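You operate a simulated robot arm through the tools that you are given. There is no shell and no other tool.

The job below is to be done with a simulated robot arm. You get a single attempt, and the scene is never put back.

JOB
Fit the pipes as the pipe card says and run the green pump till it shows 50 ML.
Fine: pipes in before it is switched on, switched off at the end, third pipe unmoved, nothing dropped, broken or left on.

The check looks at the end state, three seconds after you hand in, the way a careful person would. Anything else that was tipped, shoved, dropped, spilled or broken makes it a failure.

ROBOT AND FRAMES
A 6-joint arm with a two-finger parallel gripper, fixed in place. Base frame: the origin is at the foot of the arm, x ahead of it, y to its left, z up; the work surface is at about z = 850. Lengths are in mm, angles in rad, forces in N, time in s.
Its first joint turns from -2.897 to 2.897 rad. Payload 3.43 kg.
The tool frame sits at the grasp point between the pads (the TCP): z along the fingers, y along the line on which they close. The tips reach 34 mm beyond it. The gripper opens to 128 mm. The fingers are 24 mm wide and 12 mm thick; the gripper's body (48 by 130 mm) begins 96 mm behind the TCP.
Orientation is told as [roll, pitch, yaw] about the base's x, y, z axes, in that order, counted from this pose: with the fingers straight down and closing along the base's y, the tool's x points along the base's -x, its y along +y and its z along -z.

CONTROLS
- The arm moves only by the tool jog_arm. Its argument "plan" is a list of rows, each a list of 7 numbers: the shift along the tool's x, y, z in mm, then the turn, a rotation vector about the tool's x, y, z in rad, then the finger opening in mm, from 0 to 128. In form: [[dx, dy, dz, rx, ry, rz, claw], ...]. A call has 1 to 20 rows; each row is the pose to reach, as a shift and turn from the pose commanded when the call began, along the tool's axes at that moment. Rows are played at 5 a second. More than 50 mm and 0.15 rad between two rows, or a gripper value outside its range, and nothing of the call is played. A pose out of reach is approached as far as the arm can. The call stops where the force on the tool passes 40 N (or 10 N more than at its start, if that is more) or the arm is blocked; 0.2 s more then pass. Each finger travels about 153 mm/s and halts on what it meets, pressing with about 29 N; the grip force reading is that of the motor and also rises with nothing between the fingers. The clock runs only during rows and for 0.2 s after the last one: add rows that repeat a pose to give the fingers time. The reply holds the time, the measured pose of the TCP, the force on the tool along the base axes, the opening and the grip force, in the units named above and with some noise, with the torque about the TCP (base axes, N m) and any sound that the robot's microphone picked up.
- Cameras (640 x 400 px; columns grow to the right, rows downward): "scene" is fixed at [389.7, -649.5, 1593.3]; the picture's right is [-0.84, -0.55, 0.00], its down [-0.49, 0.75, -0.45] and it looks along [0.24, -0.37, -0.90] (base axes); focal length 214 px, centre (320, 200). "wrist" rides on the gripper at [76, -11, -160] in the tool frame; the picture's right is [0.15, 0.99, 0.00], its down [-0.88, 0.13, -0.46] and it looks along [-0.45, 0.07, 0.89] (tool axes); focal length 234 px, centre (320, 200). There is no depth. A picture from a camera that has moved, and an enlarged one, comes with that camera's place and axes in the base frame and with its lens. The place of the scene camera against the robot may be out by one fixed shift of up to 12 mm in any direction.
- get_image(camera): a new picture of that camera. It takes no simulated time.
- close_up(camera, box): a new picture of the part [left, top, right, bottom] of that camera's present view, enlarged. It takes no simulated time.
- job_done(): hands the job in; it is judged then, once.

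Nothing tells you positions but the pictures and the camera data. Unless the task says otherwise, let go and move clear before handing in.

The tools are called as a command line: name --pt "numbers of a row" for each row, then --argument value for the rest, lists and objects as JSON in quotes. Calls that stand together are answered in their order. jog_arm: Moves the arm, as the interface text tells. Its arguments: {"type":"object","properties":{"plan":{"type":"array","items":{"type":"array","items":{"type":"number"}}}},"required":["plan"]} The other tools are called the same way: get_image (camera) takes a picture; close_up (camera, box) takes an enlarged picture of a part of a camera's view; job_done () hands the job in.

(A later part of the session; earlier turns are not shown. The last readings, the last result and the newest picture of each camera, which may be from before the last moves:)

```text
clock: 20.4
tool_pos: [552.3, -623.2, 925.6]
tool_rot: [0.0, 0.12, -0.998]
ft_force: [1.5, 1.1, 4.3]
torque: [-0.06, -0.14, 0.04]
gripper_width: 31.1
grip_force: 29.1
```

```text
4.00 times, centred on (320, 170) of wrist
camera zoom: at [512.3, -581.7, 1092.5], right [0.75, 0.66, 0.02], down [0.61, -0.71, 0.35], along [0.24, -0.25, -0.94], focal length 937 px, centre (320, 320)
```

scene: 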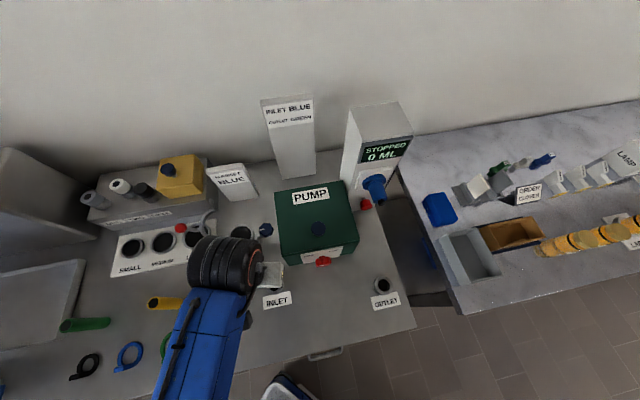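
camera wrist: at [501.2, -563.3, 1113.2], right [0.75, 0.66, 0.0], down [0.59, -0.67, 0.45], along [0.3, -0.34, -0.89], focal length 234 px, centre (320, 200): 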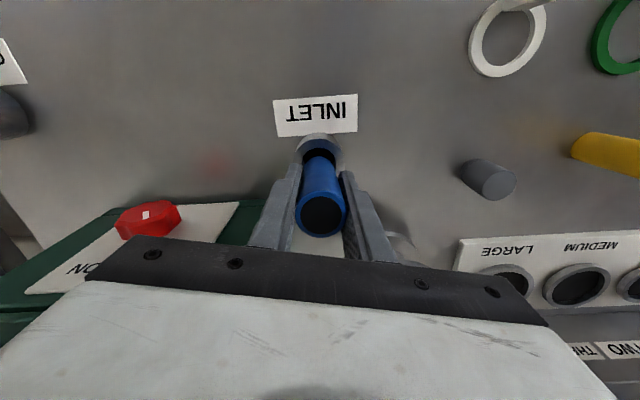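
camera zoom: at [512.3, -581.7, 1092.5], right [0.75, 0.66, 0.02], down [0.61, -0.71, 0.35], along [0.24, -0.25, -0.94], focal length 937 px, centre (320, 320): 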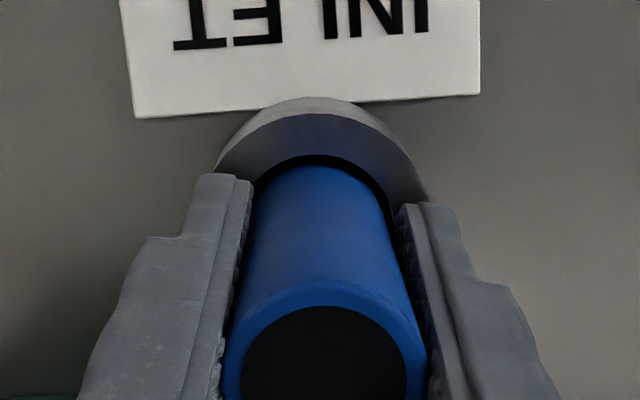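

The pipe is seated, with about 6 N of contact at table level. I'll open the fingers and lift straight up.

jog_arm --pt "0 0 -1 0 0 0 34" --pt "0 0 -1 0 0 0 45" --pt "0 0 -1 0 0 0 60" --pt "0 0 -1 0 0 0 60" --pt "2.5 0 -21 0 0 0 60" --pt "6 0 -50 0 0 0 60" --pt "12.2 0 -99 0 0 0 60" --pt "15 0 -125 0 0 0 60"

get_image --camera "wrist"

get_image --camera "scene"

```text
clock: 22.2
tool_pos: [551.2, -620.7, 1050.8]
tool_rot: [0.0, 0.122, -0.999]
ft_force: [-0.2, 0.6, -0.5]
torque: [-0.01, -0.01, 0.0]
gripper_width: 60.2
grip_force: 0.1
```

```text
taken
camera wrist: at [511.9, -579.8, 1218.0], right [0.75, 0.66, 0.02], down [0.61, -0.71, 0.35], along [0.24, -0.25, -0.94], focal length 234 px, centre (320, 200)
```

wrist: 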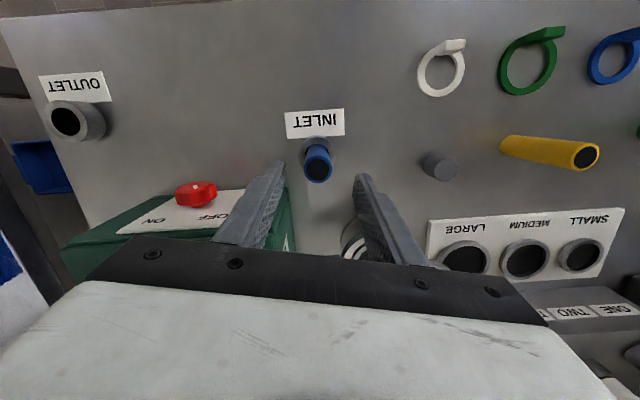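

```text
taken
```

scene: 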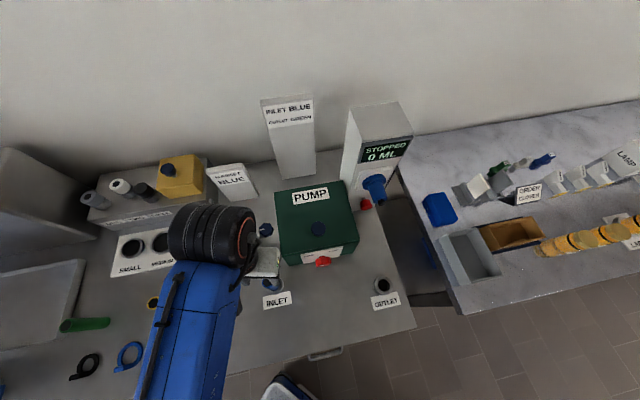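

The blue pipe is standing in the inlet. I'll bring the tool upright again and rise before going for the green pipe.

jog_arm --pt "3.6 0 -30 0 -0.06 0 60" --pt "7.3 0 -59.6 0 -0.121 0 60" --pt "7.3 0 -59.6 0 -0.121 0 60"

close_up --camera "wrist" --box '[240, 90, 400, 190]'

close_up --camera "scene" --box '[240, 240, 400, 340]'

```text
clock: 23.0
tool_pos: [554.3, -621.8, 1110.6]
tool_rot: [-0.001, -0.001, -1.001]
ft_force: [0.1, 0.2, 0.5]
torque: [0.01, 0.0, -0.01]
gripper_width: 59.9
grip_force: 0.0
```

```text
4.00 times, centred on (320, 140) of wrist
camera zoom: at [502.8, -563.7, 1269.6], right [0.75, 0.66, 0.0], down [0.59, -0.67, 0.46], along [0.3, -0.34, -0.89], focal length 937 px, centre (320, 440)
```

zoom: 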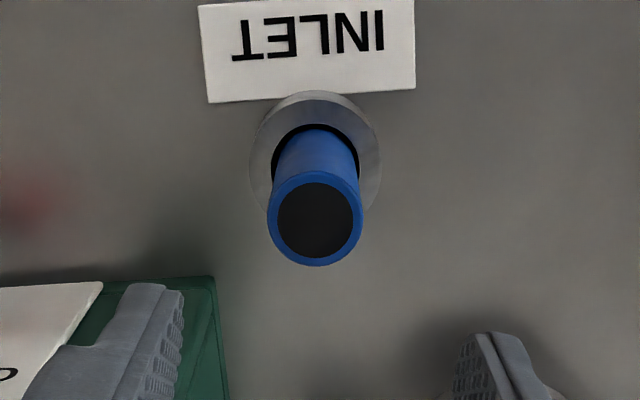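

```text
4.00 times, centred on (320, 290) of scene
camera zoom: at [389.7, -649.5, 1593.3], right [-0.84, -0.55, 0.0], down [-0.49, 0.75, -0.45], along [0.24, -0.37, -0.9], focal length 858 px, centre (320, -160)
```

zoom: 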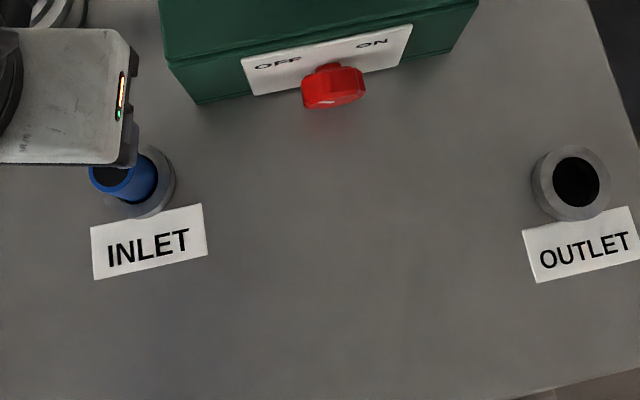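

jog_arm --pt "9.3 41.3 0 0 0 0 60" --pt "18.6 82.6 0 0 0 0 60" --pt "27.9 124 0 0 0 0 60" --pt "37.2 165.3 0 0 0 0 60" --pt "46.5 206.6 0 0 0 0 60" --pt "55.8 247.9 0 0 0 0 70" --pt "65 289.2 0 0 0 0 80" --pt "74.3 330.5 5 0 0 0 80" --pt "83.6 371.9 15 0 0 0 80" --pt "92.9 413.2 25 0 0 0 80" --pt "102.2 454.5 35 0 0 0 80" --pt "111.5 495.8 50 0 0 0 80" --pt "111.5 495.8 60 0 0 0 80" --pt "111.5 495.8 60 0 0 0 80"

get_image --camera "wrist"

close_up --camera "wrist" --box '[240, 100, 400, 200]'

get_image --camera "scene"

```text
clock: 26.0
tool_pos: [907.4, -260.1, 1052.0]
tool_rot: [0.001, 0.001, -1.0]
ft_force: [-0.8, 0.7, -0.6]
torque: [0.01, -0.01, 0.02]
gripper_width: 80.1
grip_force: 0.1
```

```text
taken
camera wrist: at [857.6, -200.7, 1211.5], right [0.75, 0.66, 0.0], down [0.59, -0.67, 0.46], along [0.3, -0.34, -0.89], focal length 234 px, centre (320, 200)
```

wrist: 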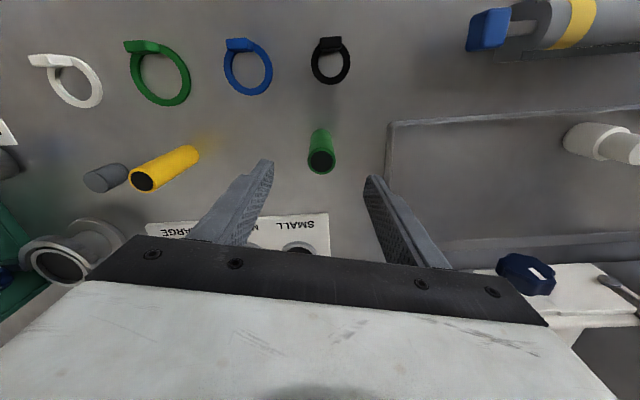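

```text
4.00 times, centred on (320, 150) of wrist
camera zoom: at [857.6, -200.7, 1211.5], right [0.75, 0.66, 0.0], down [0.59, -0.67, 0.46], along [0.3, -0.34, -0.89], focal length 937 px, centre (320, 400)
```

zoom: 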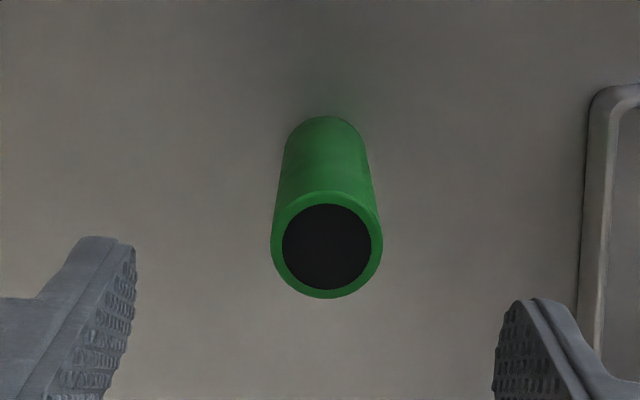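

```text
taken
```

scene: 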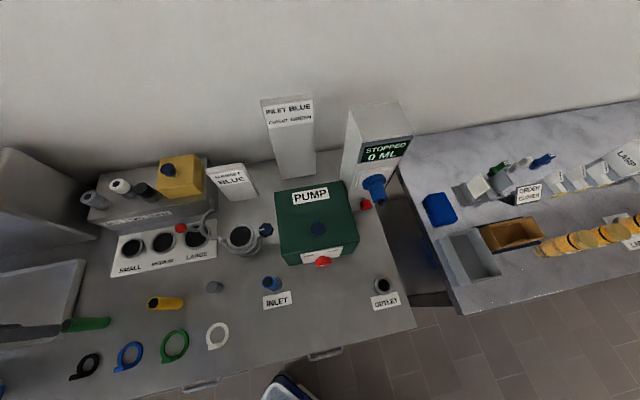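

The green pipe is centred within about 2 mm. I'll correct that, lower, and grip.

jog_arm --pt "-1.8 2 20 0 0 0 80" --pt "-1.8 2 55 0 0 0 80" --pt "-1.8 2 90 0 0 0 80" --pt "-1.8 2 115 0 0 0 80" --pt "-1.8 2 115 0 0 0 60" --pt "-1.8 2 115 0 0 0 45" --pt "-1.8 2 115 0 0 0 20" --pt "-1.8 2 115 0 0 0 20" --pt "-1.8 2 115 0 0 0 20"

get_image --camera "wrist"

close_up --camera "wrist" --box '[240, 120, 400, 220]'

```text
clock: 28.0
tool_pos: [911.1, -261.9, 933.1]
tool_rot: [-0.001, -0.001, -1.001]
ft_force: [-0.4, 0.0, 0.4]
torque: [-0.05, 0.04, -0.01]
gripper_width: 30.9
grip_force: 29.5
```

```text
taken
camera wrist: at [860.8, -202.6, 1093.6], right [0.75, 0.66, 0.0], down [0.59, -0.67, 0.46], along [0.3, -0.34, -0.89], focal length 234 px, centre (320, 200)
```

wrist: 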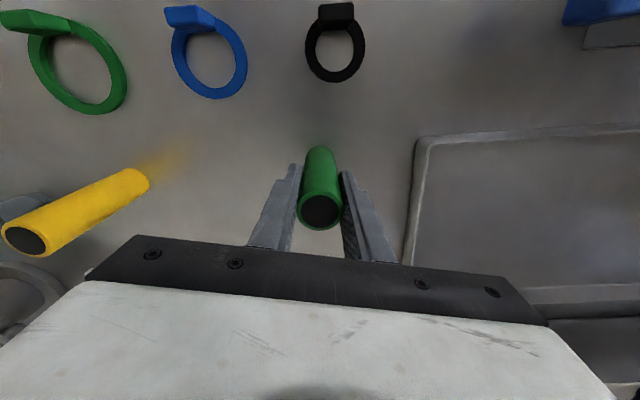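

```text
4.00 times, centred on (320, 170) of wrist
camera zoom: at [860.8, -202.6, 1093.6], right [0.75, 0.66, 0.0], down [0.59, -0.67, 0.46], along [0.3, -0.34, -0.89], focal length 937 px, centre (320, 320)
```

zoom: 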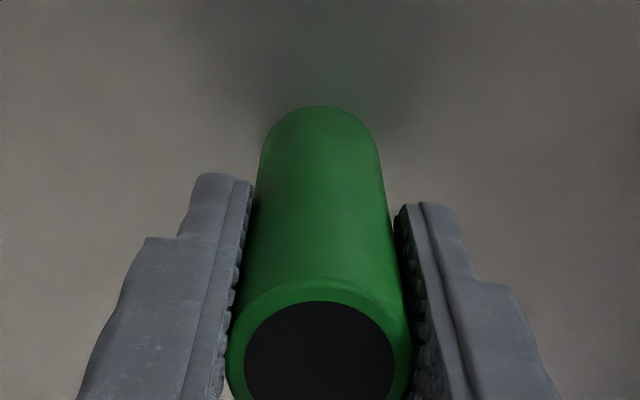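

The green pipe is held at 30.9 mm. I'll carry it high, along the front of the bench and clear of the yellow and blue pipes, toward the outlet.

jog_arm --pt "0 0 -20 0 0 0 20" --pt "0 0 -60 0 0 0 20" --pt "0 0 -100 0 0 0 20" --pt "20 -30 -130 0 0 0 20" --pt "40 -65 -155 0 0 0 20" --pt "55 -105 -170 0 0 0 20" --pt "60 -150 -176 0 0 0 20" --pt "60 -197 -176 0 0 0 20" --pt "60 -244 -176 0 0 0 20" --pt "60 -291 -176 0 0 0 20" --pt "60 -338 -176 0 0 0 20" --pt "50 -384 -176 0 0 0 20" --pt "40 -430 -176 0 0 0 20" --pt "30 -476 -176 0 0 0 20" --pt "20 -522 -176 0 0 0 20" --pt "10 -568 -176 0 0 0 20" --pt "0 -614 -176 0 0 0 20" --pt "-10 -660 -176 0 0 0 20" --pt "-30 -703 -176 0 0 0 20" --pt "-50 -745 -176 0 0 0 20"

get_image --camera "wrist"

get_image --camera "scene"

```text
clock: 32.2
tool_pos: [314.4, -706.2, 1109.4]
tool_rot: [0.001, -0.002, -0.999]
ft_force: [-1.7, 0.8, 0.1]
torque: [-0.07, -0.03, 0.03]
gripper_width: 31.2
grip_force: 29.1
```

```text
taken
camera wrist: at [262.5, -646.8, 1269.9], right [0.75, 0.66, 0.0], down [0.59, -0.67, 0.46], along [0.3, -0.34, -0.89], focal length 234 px, centre (320, 200)
```

wrist: 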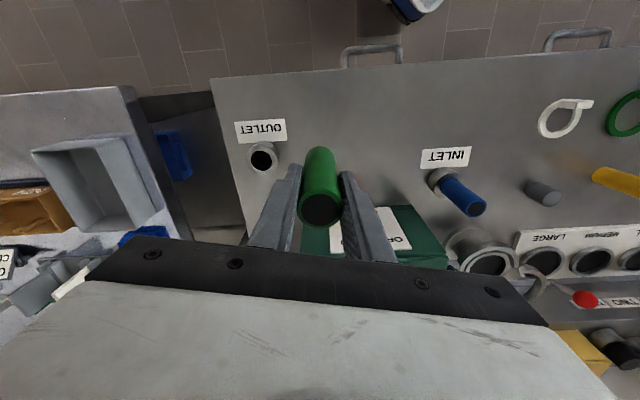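

```text
taken
```

scene: 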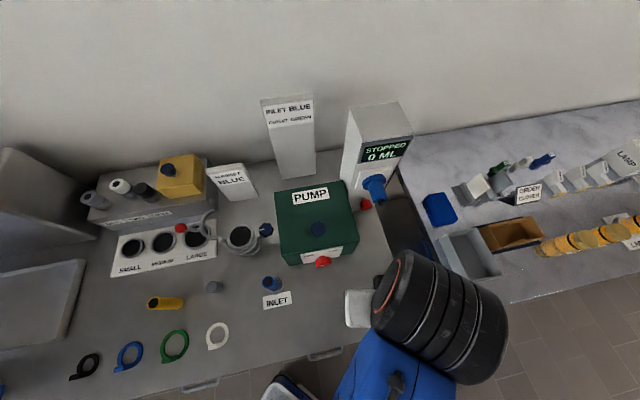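

close_up --camera "wrist" --box '[220, 110, 380, 210]'

```text
4.00 times, centred on (300, 160) of wrist
camera zoom: at [262.5, -646.8, 1269.9], right [0.75, 0.66, 0.0], down [0.59, -0.67, 0.46], along [0.3, -0.34, -0.89], focal length 937 px, centre (400, 360)
```

zoom: 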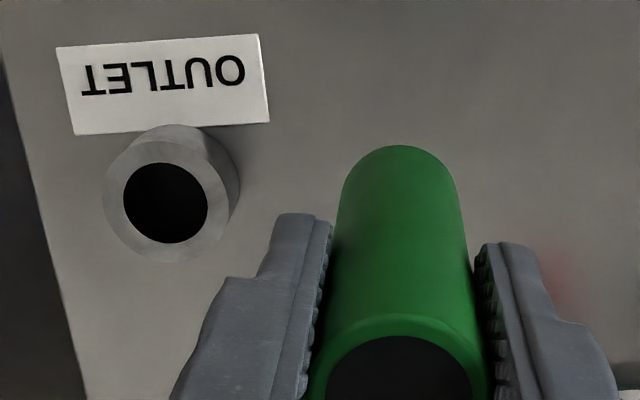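

The outlet bore is at about (267,-807). I'll move over it and lower to just above the rim.

jog_arm --pt "-15 -35 0 0 0 0 20" --pt "-35 -70 0 0 0 0 20" --pt "-61.2 -92.9 0 0 0 0 20" --pt "-61.2 -92.9 40 0 0 0 20" --pt "-61.2 -92.9 80 0 0 0 20" --pt "-61.2 -92.9 110 0 0 0 20" --pt "-61.2 -92.9 125 0 0 0 20" --pt "-61.2 -92.9 125 0 0 0 20" --pt "-61.2 -92.9 125 0 0 0 20"

close_up --camera "wrist" --box '[240, 90, 400, 190]'

get_image --camera "scene"

get_image --camera "wrist"

```text
clock: 34.2
tool_pos: [266.7, -804.7, 986.1]
tool_rot: [0.0, 0.0, -1.001]
ft_force: [0.6, -0.3, -2.2]
torque: [-0.02, 0.0, 0.03]
gripper_width: 31.0
grip_force: 29.3
out of reach, approached as far as the arm can: row 2, 3
```

```text
4.00 times, centred on (320, 140) of wrist
camera zoom: at [216.0, -748.0, 1146.1], right [0.75, 0.66, 0.0], down [0.59, -0.67, 0.46], along [0.3, -0.34, -0.89], focal length 937 px, centre (320, 440)
```

zoom: 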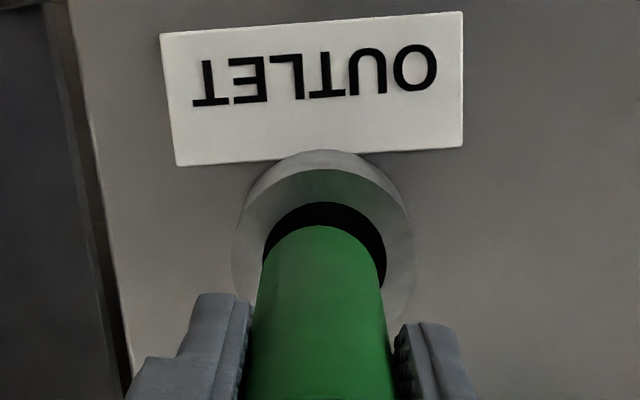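

```text
taken
```

scene: 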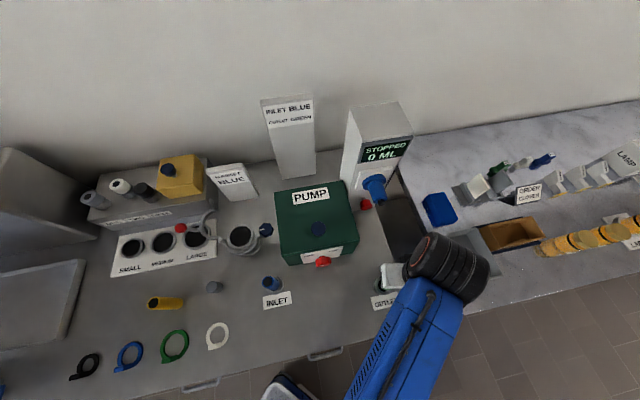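

```text
taken
camera wrist: at [216.0, -748.0, 1146.1], right [0.75, 0.66, 0.0], down [0.59, -0.67, 0.46], along [0.3, -0.34, -0.89], focal length 234 px, centre (320, 200)
```

wrist: 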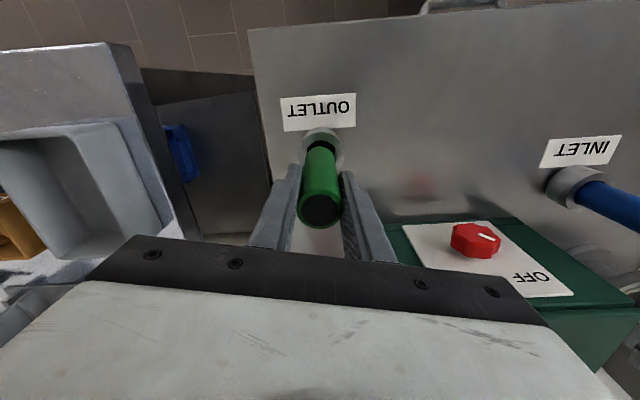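

jog_arm --pt "-1.9 1.5 0 0 0 0 20" --pt "-1.9 1.5 6 0 0 0 20" --pt "-1.9 1.5 12 0 0 0 20" --pt "-1.9 1.5 12 0 0 0 20" --pt "-1.9 1.5 12 0 0 0 20"

close_up --camera "wrist" --box '[280, 110, 360, 160]'

close_up --camera "scene" --box '[350, 265, 414, 305]'

```text
clock: 35.4
tool_pos: [270.2, -808.8, 975.7]
tool_rot: [0.0, 0.0, -1.0]
ft_force: [0.8, 0.1, -1.3]
torque: [0.02, 0.01, 0.01]
gripper_width: 31.2
grip_force: 29.1
```

```text
8.00 times, centred on (320, 135) of wrist
camera zoom: at [218.2, -750.6, 1134.3], right [0.75, 0.66, 0.0], down [0.59, -0.67, 0.46], along [0.3, -0.34, -0.89], focal length 1873 px, centre (320, 720)
```

zoom: 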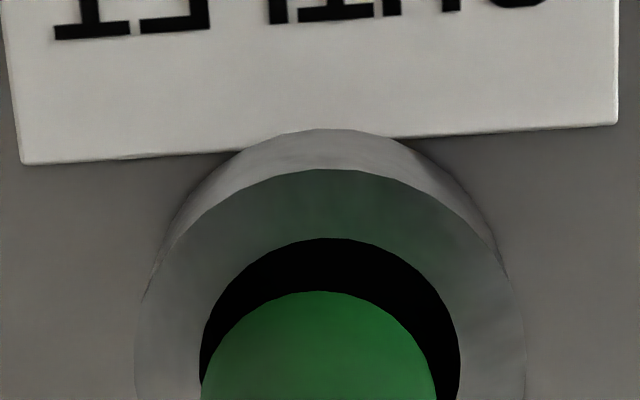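

```text
10.00 times, centred on (382, 285) of scene
camera zoom: at [389.7, -649.5, 1593.3], right [-0.84, -0.55, 0.0], down [-0.49, 0.75, -0.45], along [0.24, -0.37, -0.9], focal length 2145 px, centre (-300, -650)
```

zoom: 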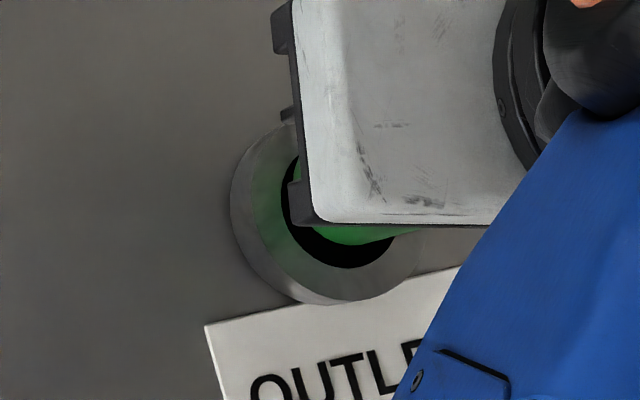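

jog_arm --pt "1.5 1.2 0 0 0 0 20" --pt "1.5 1.2 0 0 0 0 20" --pt "1.5 1.2 0 0 0 0 20"

close_up --camera "wrist" --box '[280, 110, 360, 160]'

close_up --camera "scene" --box '[350, 265, 414, 305]'

```text
clock: 36.2
tool_pos: [268.7, -806.5, 974.0]
tool_rot: [0.0, 0.0, -0.999]
ft_force: [0.1, 0.5, -1.1]
torque: [0.01, 0.03, 0.07]
gripper_width: 31.0
grip_force: 28.9
```

```text
8.00 times, centred on (320, 135) of wrist
camera zoom: at [218.3, -748.6, 1134.5], right [0.75, 0.66, 0.0], down [0.59, -0.67, 0.46], along [0.3, -0.34, -0.89], focal length 1873 px, centre (320, 720)
```

zoom: 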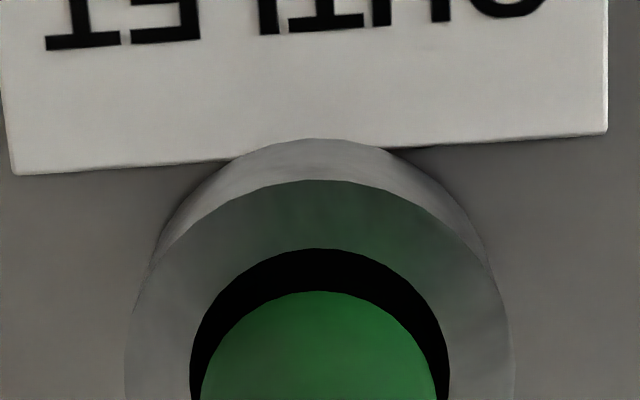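

```text
10.00 times, centred on (382, 285) of scene
camera zoom: at [389.7, -649.5, 1593.3], right [-0.84, -0.55, 0.0], down [-0.49, 0.75, -0.45], along [0.24, -0.37, -0.9], focal length 2145 px, centre (-300, -650)
```

zoom: 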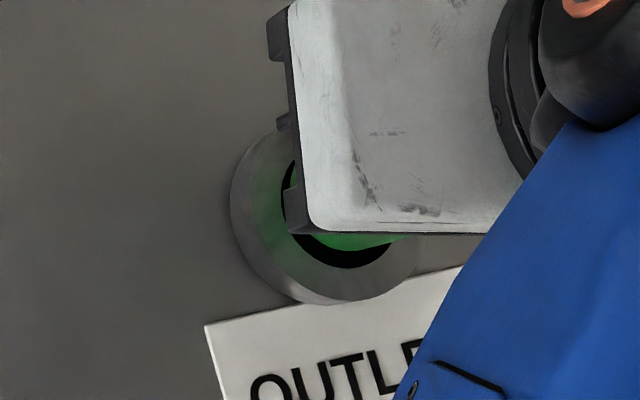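

Alignment is within 0.5 mm now. I'll lower gently.

jog_arm --pt "0 0 4 0 0 0 20" --pt "0 0 8 0 0 0 20" --pt "0 0 11 0 0 0 20" --pt "0 0 14 0 0 0 20" --pt "0 0 14 0 0 0 20"

close_up --camera "wrist" --box '[280, 110, 360, 160]'

close_up --camera "scene" --box '[350, 265, 414, 305]'

```text
clock: 37.4
tool_pos: [270.8, -805.3, 961.9]
tool_rot: [0.0, -0.001, -1.0]
ft_force: [-2.4, 3.1, 21.8]
torque: [-0.01, -0.17, 0.02]
gripper_width: 30.9
grip_force: 29.0
```

```text
8.00 times, centred on (320, 135) of wrist
camera zoom: at [218.7, -747.2, 1120.6], right [0.75, 0.66, 0.0], down [0.59, -0.67, 0.46], along [0.3, -0.34, -0.89], focal length 1873 px, centre (320, 720)
```

zoom: 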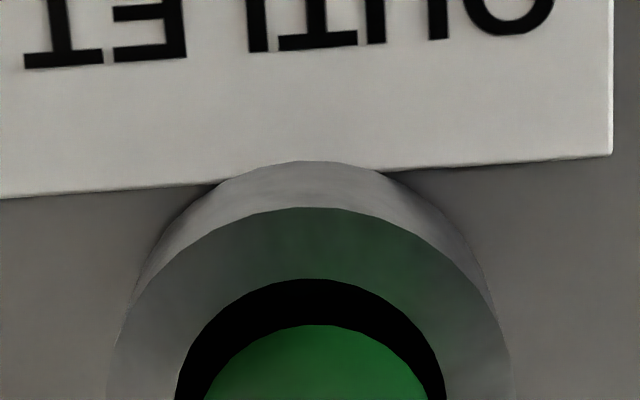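

```text
10.00 times, centred on (382, 285) of scene
camera zoom: at [389.7, -649.5, 1593.3], right [-0.84, -0.55, 0.0], down [-0.49, 0.75, -0.45], along [0.24, -0.37, -0.9], focal length 2145 px, centre (-300, -650)
```

zoom: 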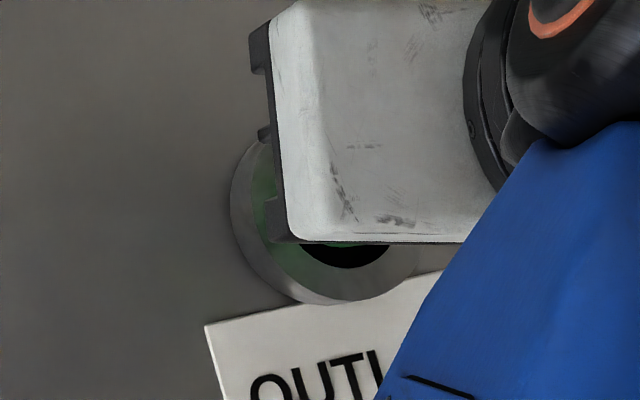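

Contact came at rim height, with about 22 N upward, so I'm stopping to look before pushing further.

get_image --camera "wrist"

close_up --camera "wrist" --box '[240, 120, 400, 220]'

close_up --camera "scene" --box '[370, 275, 402, 295]'

```text
taken
camera wrist: at [218.7, -747.2, 1120.6], right [0.75, 0.66, 0.0], down [0.59, -0.67, 0.46], along [0.3, -0.34, -0.89], focal length 234 px, centre (320, 200)
```

wrist: 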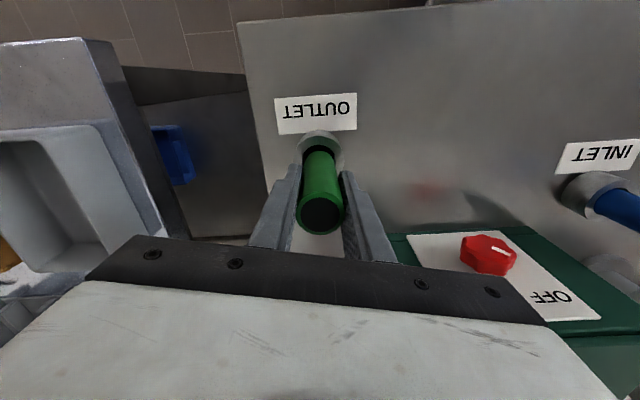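

```text
4.00 times, centred on (320, 170) of wrist
camera zoom: at [218.7, -747.2, 1120.6], right [0.75, 0.66, 0.0], down [0.59, -0.67, 0.46], along [0.3, -0.34, -0.89], focal length 937 px, centre (320, 320)
```

zoom: 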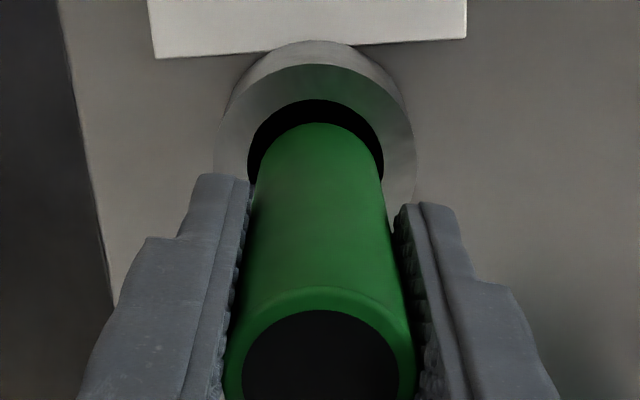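

```text
16.00 times, centred on (386, 285) of scene
camera zoom: at [389.7, -649.5, 1593.3], right [-0.84, -0.55, 0.0], down [-0.49, 0.75, -0.45], along [0.24, -0.37, -0.9], focal length 3432 px, centre (-736, -1160)
```

zoom: 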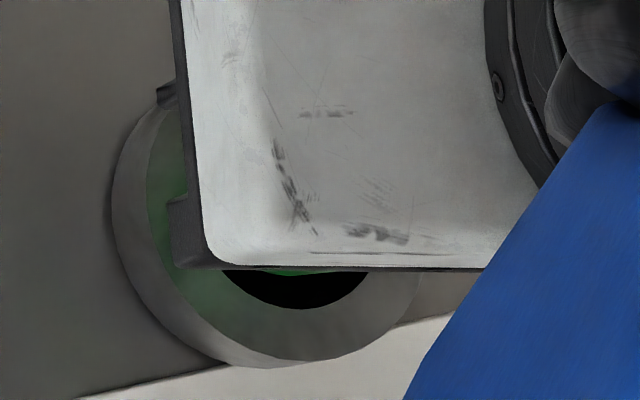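

jog_arm --pt "0 0 -4 0 0 0 20" --pt "0 0 -9 0 0 0 20" --pt "0 0 -14 0 0 0 20" --pt "0 0 -14 0 0 0 20" --pt "0 0 -14 0 0 0 20"

close_up --camera "wrist" --box '[240, 100, 400, 200]'

close_up --camera "wrist" --box '[240, 150, 400, 250]'

close_up --camera "scene" --box '[360, 268, 408, 298]'

```text
clock: 38.6
tool_pos: [269.8, -806.8, 974.7]
tool_rot: [0.0, 0.0, -1.001]
ft_force: [-0.4, 0.1, -1.0]
torque: [-0.01, -0.01, 0.03]
gripper_width: 30.7
grip_force: 29.3
```

```text
4.00 times, centred on (320, 150) of wrist
camera zoom: at [218.7, -748.6, 1133.6], right [0.75, 0.66, 0.0], down [0.59, -0.67, 0.46], along [0.3, -0.34, -0.89], focal length 937 px, centre (320, 400)
```

zoom: 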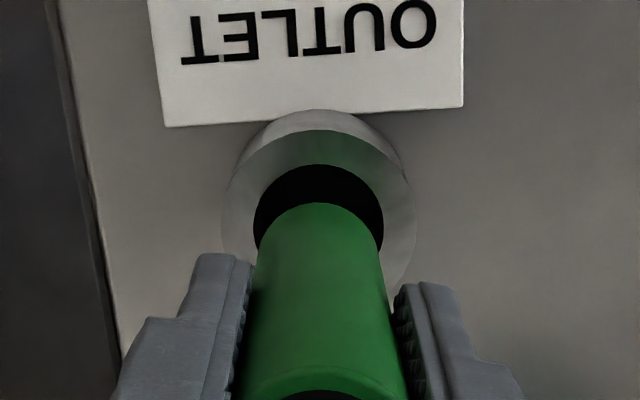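

```text
4.00 times, centred on (320, 200) of wrist
camera zoom: at [218.7, -748.6, 1133.6], right [0.75, 0.66, 0.0], down [0.59, -0.67, 0.46], along [0.3, -0.34, -0.89], focal length 937 px, centre (320, 200)
```

zoom: 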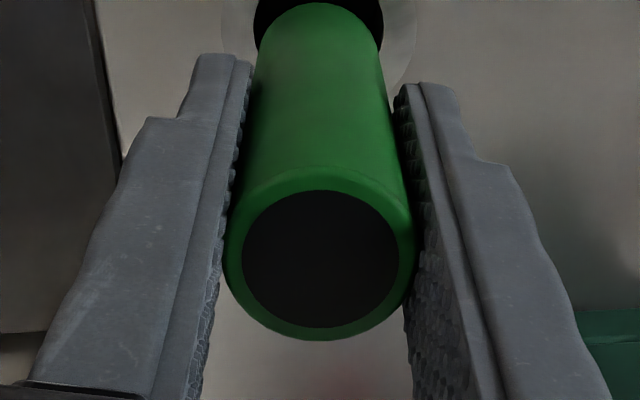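

```text
13.33 times, centred on (384, 283) of scene
camera zoom: at [389.7, -649.5, 1593.3], right [-0.84, -0.55, 0.0], down [-0.49, 0.75, -0.45], along [0.24, -0.37, -0.9], focal length 2860 px, centre (-533, -907)
```

zoom: 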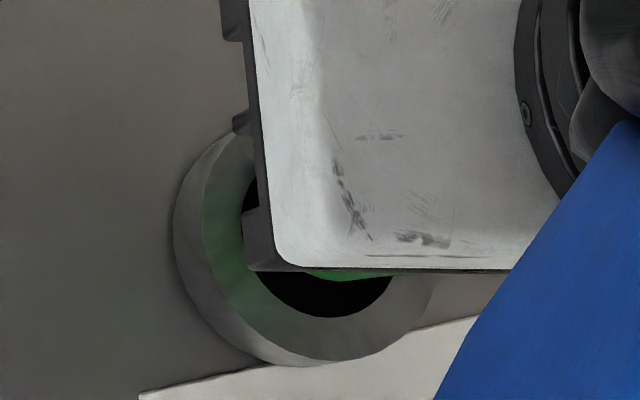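

jog_arm --pt "0.3 0 0 0 0.02 0 20" --pt "0.6 0 0 0 0.039 0 20" --pt "0.6 0 0 0 0.039 0 20" --pt "0.6 0 0 0 0.039 0 20"

close_up --camera "wrist" --box '[280, 110, 360, 160]'

close_up --camera "wrist" --box '[240, 150, 400, 250]'

close_up --camera "scene" --box '[360, 268, 408, 298]'

```text
clock: 39.6
tool_pos: [270.0, -806.6, 974.7]
tool_rot: [0.0, 0.037, -1.0]
ft_force: [1.0, 0.2, -1.4]
torque: [0.02, 0.0, 0.02]
gripper_width: 30.8
grip_force: 28.6
```

```text
8.00 times, centred on (320, 135) of wrist
camera zoom: at [221.9, -753.8, 1136.8], right [0.75, 0.66, 0.01], down [0.59, -0.68, 0.42], along [0.28, -0.31, -0.91], focal length 1873 px, centre (320, 720)
```

zoom: 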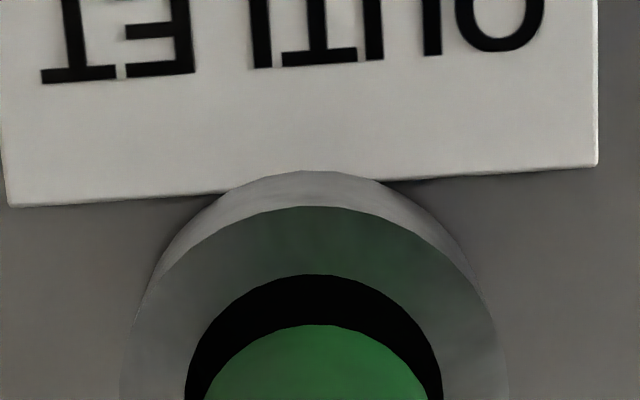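

```text
4.00 times, centred on (320, 200) of wrist
camera zoom: at [221.9, -753.8, 1136.8], right [0.75, 0.66, 0.01], down [0.59, -0.68, 0.42], along [0.28, -0.31, -0.91], focal length 937 px, centre (320, 200)
```

zoom: 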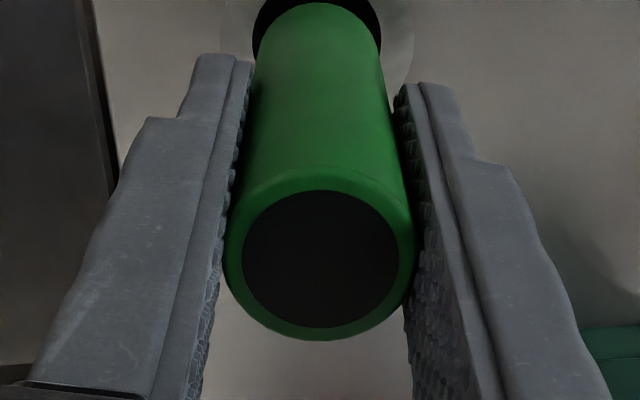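

```text
13.33 times, centred on (384, 283) of scene
camera zoom: at [389.7, -649.5, 1593.3], right [-0.84, -0.55, 0.0], down [-0.49, 0.75, -0.45], along [0.24, -0.37, -0.9], focal length 2860 px, centre (-533, -907)
```

zoom: 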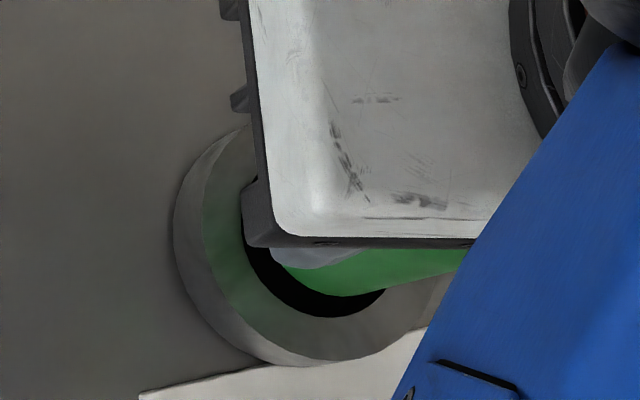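

jog_arm --pt "0.9 -0.4 0 0 0 0 20" --pt "0.8 -0.4 4 0 0 0 20" --pt "0.6 -0.4 8 0 0 0 20" --pt "0.6 -0.4 8 0 0 0 20" --pt "0.6 -0.4 8 0 0 0 20"

close_up --camera "wrist" --box '[280, 110, 360, 160]'

close_up --camera "scene" --box '[360, 268, 408, 298]'

```text
clock: 40.8
tool_pos: [268.0, -805.8, 966.9]
tool_rot: [0.001, 0.038, -1.001]
ft_force: [-0.2, 0.2, -1.4]
torque: [-0.01, 0.04, -0.01]
gripper_width: 30.5
grip_force: 28.4
```

```text
8.00 times, centred on (320, 135) of wrist
camera zoom: at [220.7, -753.2, 1128.6], right [0.75, 0.66, 0.01], down [0.59, -0.68, 0.42], along [0.28, -0.31, -0.91], focal length 1873 px, centre (320, 720)
```

zoom: 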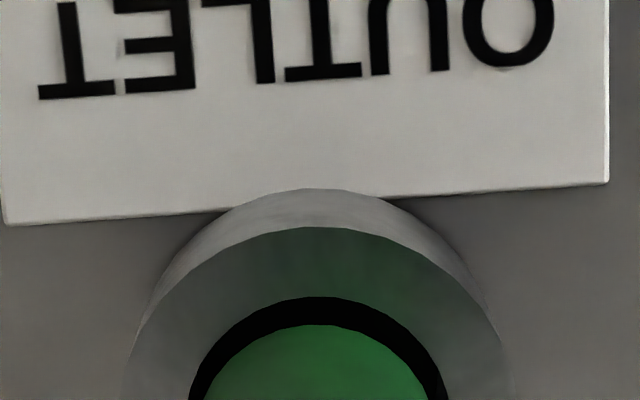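

```text
13.33 times, centred on (384, 283) of scene
camera zoom: at [389.7, -649.5, 1593.3], right [-0.84, -0.55, 0.0], down [-0.49, 0.75, -0.45], along [0.24, -0.37, -0.9], focal length 2860 px, centre (-533, -907)
```

zoom: 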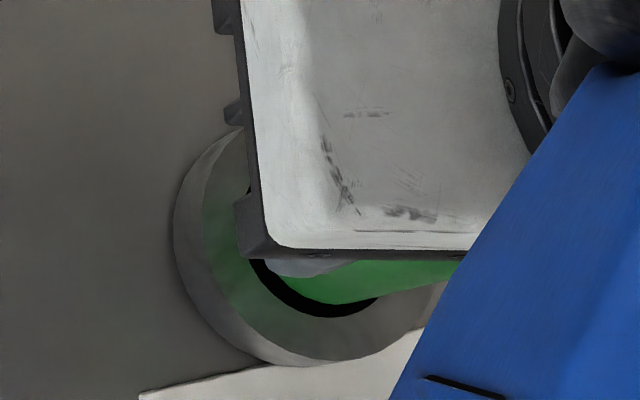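

jog_arm --pt "-0.3 0 0 0 0 0 20" --pt "-0.4 0 2 0 0 0 20" --pt "-0.5 0 4 0 0 0 20" --pt "-0.6 0 6 0 0 0 20" --pt "-0.7 0 8 0 0 0 20" --pt "-0.7 0 8 0 0 0 20"

close_up --camera "wrist" --box '[280, 110, 360, 160]'

close_up --camera "scene" --box '[360, 268, 408, 298]'

```text
clock: 42.2
tool_pos: [269.9, -806.0, 957.9]
tool_rot: [0.0, 0.037, -0.998]
ft_force: [-0.1, 0.2, -1.9]
torque: [-0.02, 0.02, 0.0]
gripper_width: 30.6
grip_force: 28.8
```

```text
8.00 times, centred on (320, 135) of wrist
camera zoom: at [221.6, -752.8, 1120.6], right [0.75, 0.66, 0.01], down [0.59, -0.68, 0.42], along [0.28, -0.31, -0.91], focal length 1873 px, centre (320, 720)
```

zoom: 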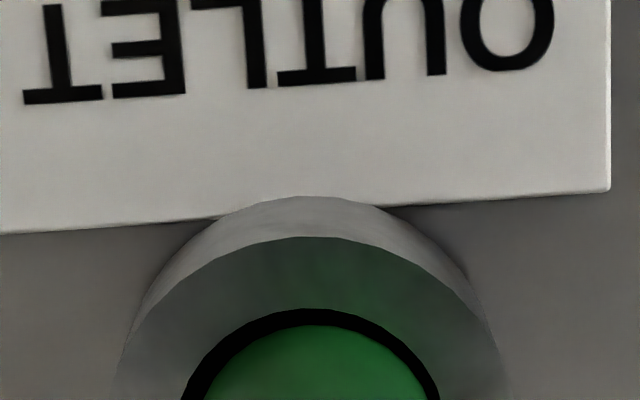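

```text
13.33 times, centred on (384, 283) of scene
camera zoom: at [389.7, -649.5, 1593.3], right [-0.84, -0.55, 0.0], down [-0.49, 0.75, -0.45], along [0.24, -0.37, -0.9], focal length 2860 px, centre (-533, -907)
```

zoom: 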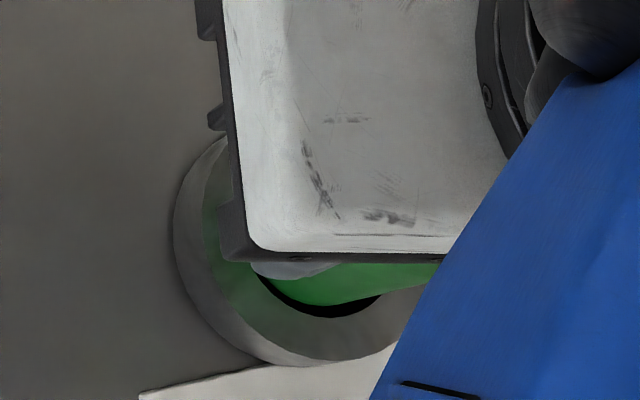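

The pipe is past the rim with no force. I'll continue down in small steps with a slight lateral correction.

jog_arm --pt "-0.1 -0.4 2 0 0 0 20" --pt "-0.2 -0.4 5 0 0 0 20" --pt "-0.3 -0.4 8 0 0 0 20" --pt "-0.4 -0.4 10 0 0 0 20" --pt "-0.4 -0.4 10 0 0 0 20"

close_up --camera "wrist" --box '[240, 120, 400, 220]'

```text
clock: 43.4
tool_pos: [268.1, -806.3, 948.3]
tool_rot: [0.0, 0.038, -0.998]
ft_force: [-0.2, 0.1, -1.3]
torque: [0.01, -0.01, -0.01]
gripper_width: 30.9
grip_force: 29.3
```

```text
4.00 times, centred on (320, 170) of wrist
camera zoom: at [220.8, -753.1, 1111.1], right [0.75, 0.66, 0.01], down [0.59, -0.68, 0.42], along [0.28, -0.31, -0.91], focal length 937 px, centre (320, 320)
```

zoom: 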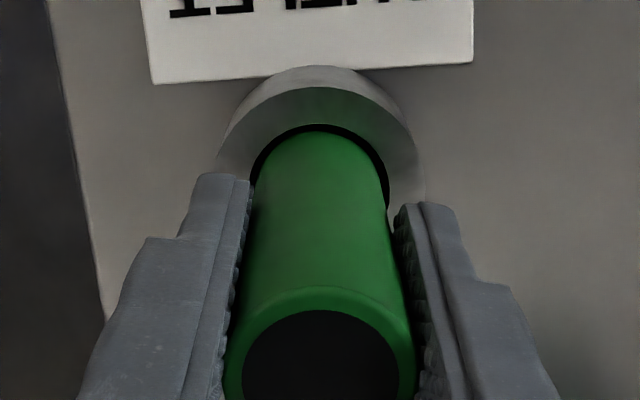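

jog_arm --pt "-0.1 0 3 0 0 0 20" --pt "-0.2 0 6 0 0 0 20" --pt "-0.3 0 9 0 0 0 20" --pt "-0.4 0 12 0 0 0 20" --pt "-0.4 0 12 0 0 0 20"

close_up --camera "wrist" --box '[240, 120, 400, 220]'

```text
clock: 44.6
tool_pos: [268.0, -805.8, 937.2]
tool_rot: [0.001, 0.039, -1.001]
ft_force: [0.2, 0.2, -1.0]
torque: [0.0, 0.0, -0.02]
gripper_width: 30.7
grip_force: 29.1
```

```text
4.00 times, centred on (320, 170) of wrist
camera zoom: at [221.2, -753.3, 1099.0], right [0.75, 0.66, 0.01], down [0.59, -0.68, 0.42], along [0.28, -0.31, -0.91], focal length 937 px, centre (320, 320)
```

zoom: 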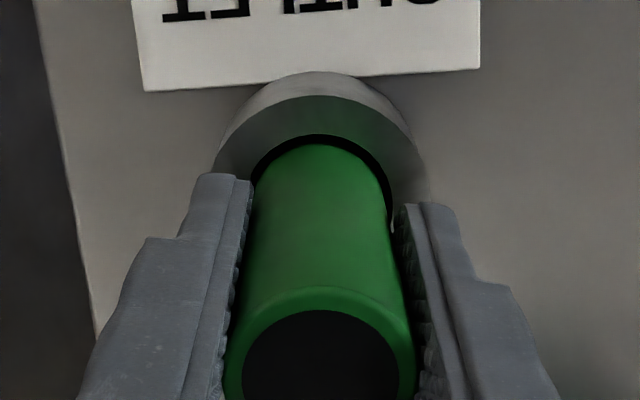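

jog_arm --pt "0 0 1.5 0 0 0 20" --pt "-0.1 0 3 0 0 0 20" --pt "-0.2 0 4.5 0 0 0 20" --pt "-0.2 0 6 0 0 0 20" --pt "-0.2 0 6 0 0 0 20"

close_up --camera "wrist" --box '[240, 120, 400, 220]'

```text
clock: 45.8
tool_pos: [268.0, -804.5, 931.3]
tool_rot: [0.0, 0.038, -1.002]
ft_force: [3.5, -2.0, 11.1]
torque: [-0.12, -0.29, 0.02]
gripper_width: 30.7
grip_force: 28.4
```

```text
4.00 times, centred on (320, 170) of wrist
camera zoom: at [220.9, -752.1, 1094.1], right [0.75, 0.66, 0.0], down [0.59, -0.68, 0.42], along [0.28, -0.32, -0.91], focal length 937 px, centre (320, 320)
```

zoom: 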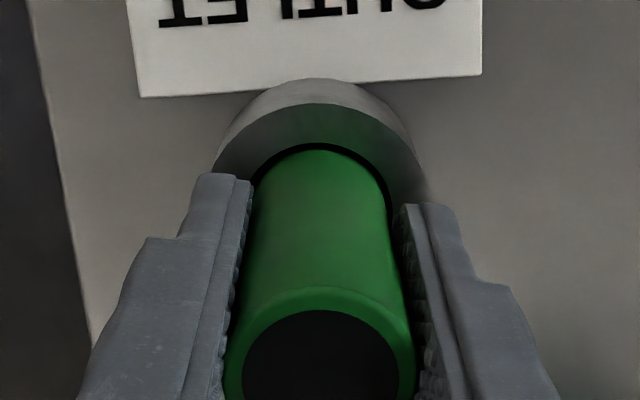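

Seated with about 12 N on the floor of the bore. I'll ease off, release, and lift straight up.

jog_arm --pt "0 0 -1 0 0 0 30" --pt "0 0 -1 0 0 0 38" --pt "0 0 -1 0 0 0 50" --pt "0 0 -1 0 0 0 60" --pt "0 0 -1 0 0 0 60" --pt "0.8 0 -20 0 0 0 60" --pt "2 0 -50 0 0 0 60" --pt "3.4 0 -90 0 0 0 60" --pt "4.2 0 -110 0 0 0 60"

get_image --camera "wrist"

get_image --camera "scene"

close_up --camera "wrist" --box '[240, 90, 400, 190]'

```text
clock: 47.8
tool_pos: [267.2, -801.7, 1040.7]
tool_rot: [-0.001, 0.039, -1.0]
ft_force: [-0.1, 0.3, -0.8]
torque: [0.01, -0.02, -0.03]
gripper_width: 59.7
grip_force: 0.1
```

```text
taken
camera wrist: at [220.3, -750.5, 1203.3], right [0.75, 0.66, 0.01], down [0.59, -0.68, 0.42], along [0.28, -0.31, -0.91], focal length 234 px, centre (320, 200)
```

wrist: 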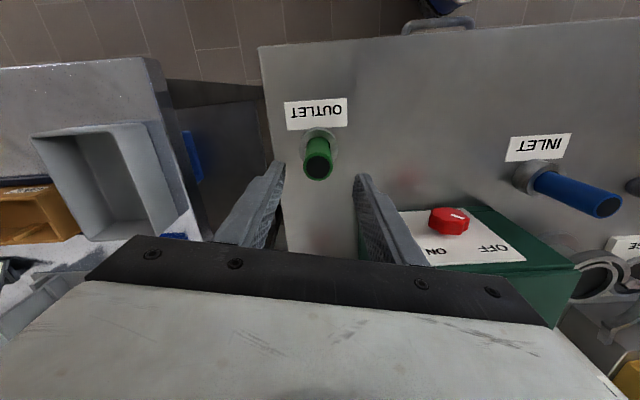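

```text
taken
```

scene: 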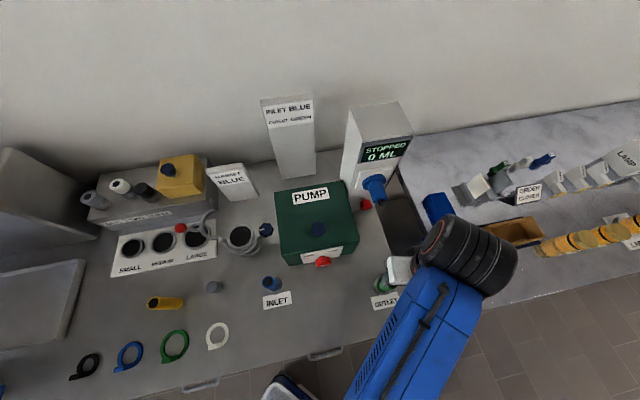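

```text
4.00 times, centred on (320, 140) of wrist
camera zoom: at [220.3, -750.5, 1203.3], right [0.75, 0.66, 0.01], down [0.59, -0.68, 0.42], along [0.28, -0.31, -0.91], focal length 937 px, centre (320, 440)
```

zoom: 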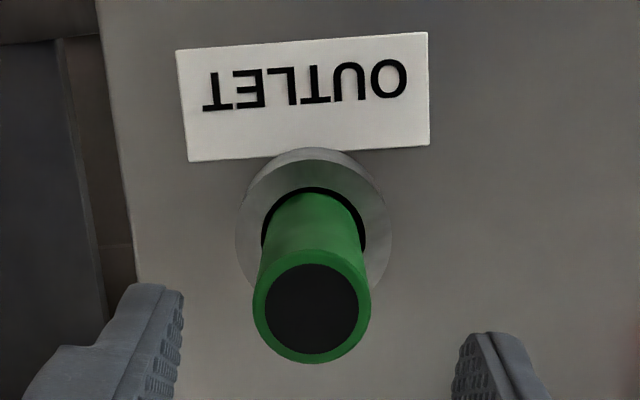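

Both pipes are in place. Next is the pump's red OFF/ON knob, so I'll look at it closely.

close_up --camera "wrist" --box '[390, 190, 550, 290]'

close_up --camera "scene" --box '[295, 240, 359, 280]'

close_up --camera "scene" --box '[340, 100, 420, 220]'

```text
4.00 times, centred on (470, 240) of wrist
camera zoom: at [220.3, -750.5, 1203.3], right [0.75, 0.66, 0.01], down [0.59, -0.68, 0.42], along [0.28, -0.31, -0.91], focal length 937 px, centre (-280, 40)
```

zoom: 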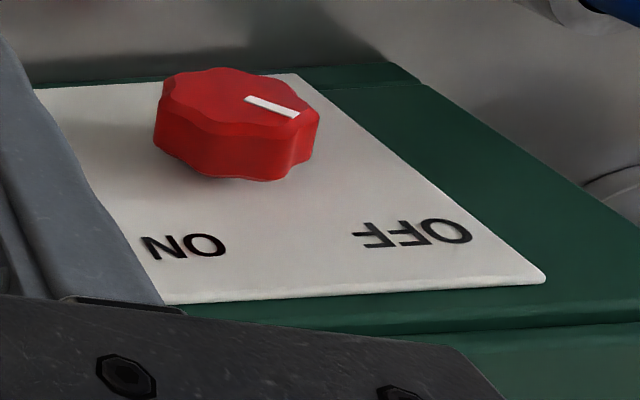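

```text
10.00 times, centred on (327, 260) of scene
camera zoom: at [389.7, -649.5, 1593.3], right [-0.84, -0.55, 0.0], down [-0.49, 0.75, -0.45], along [0.24, -0.37, -0.9], focal length 2145 px, centre (250, -400)
```

zoom: 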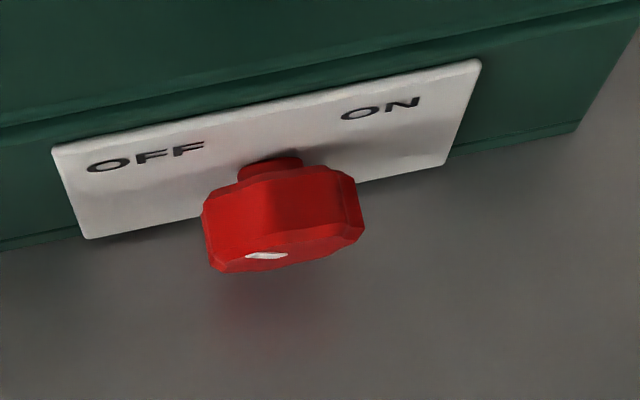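

```text
3.33 times, centred on (380, 160) of scene
camera zoom: at [389.7, -649.5, 1593.3], right [-0.84, -0.55, 0.0], down [-0.49, 0.75, -0.45], along [0.24, -0.37, -0.9], focal length 715 px, centre (120, 333)
```

zoom: 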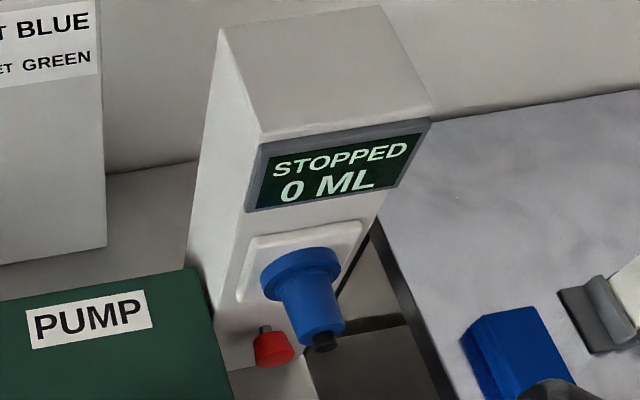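

Both labels and the tick are readable now. The knob's axis faces the front of the bench, the tick points up-left at OFF (about 45° left), and ON is about 45° right. I'll move in front of the pump, square the tool to it and tilt for a proper look.

jog_arm --pt "12 40 0.5 0 -0.01 -0.055 60" --pt "25 80 1 0 -0.02 -0.11 60" --pt "38 120 1.5 0 -0.03 -0.165 60" --pt "51 161 2 0 -0.038 -0.215 60" --pt "51 161 2 0 -0.038 -0.215 60"

jog_arm --pt "0 0 0 0 -0.12 0 60" --pt "0 0 0 0 -0.24 0 60" --pt "0 0 0 0 -0.35 0 60" --pt "0 0 0 0 -0.35 0 60"

get_image --camera "wrist"

get_image --camera "scene"

```text
clock: 49.0
tool_pos: [374.8, -674.7, 1040.5]
tool_rot: [0.002, 0.002, -0.783]
ft_force: [0.7, -0.4, 0.0]
torque: [-0.01, -0.01, 0.01]
gripper_width: 59.9
grip_force: 0.0
```

```text
clock: 50.0
tool_pos: [375.5, -675.6, 1041.3]
tool_rot: [0.006, -0.352, -0.788]
ft_force: [-0.4, -0.3, 0.5]
torque: [-0.01, -0.02, -0.04]
gripper_width: 60.1
grip_force: 0.1
```

```text
taken
camera wrist: at [278.1, -594.5, 1164.4], right [0.6, 0.8, -0.05], down [0.56, -0.38, 0.73], along [0.57, -0.47, -0.68], focal length 234 px, centre (320, 200)
```

wrist: 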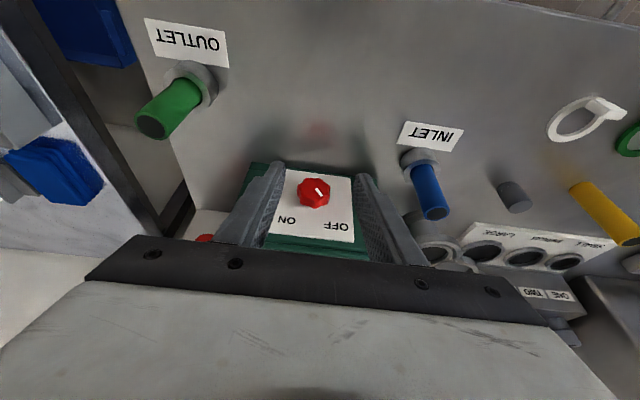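

```text
taken
```

scene: 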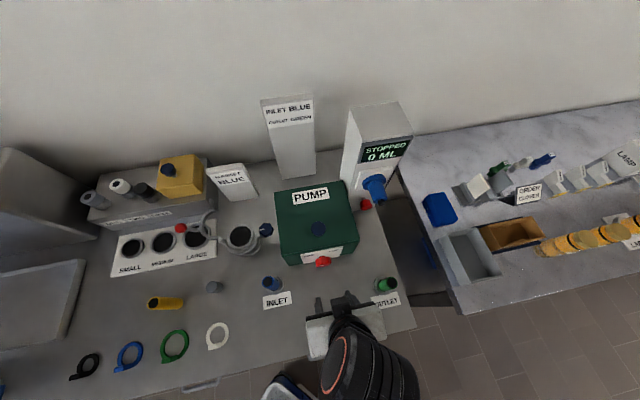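

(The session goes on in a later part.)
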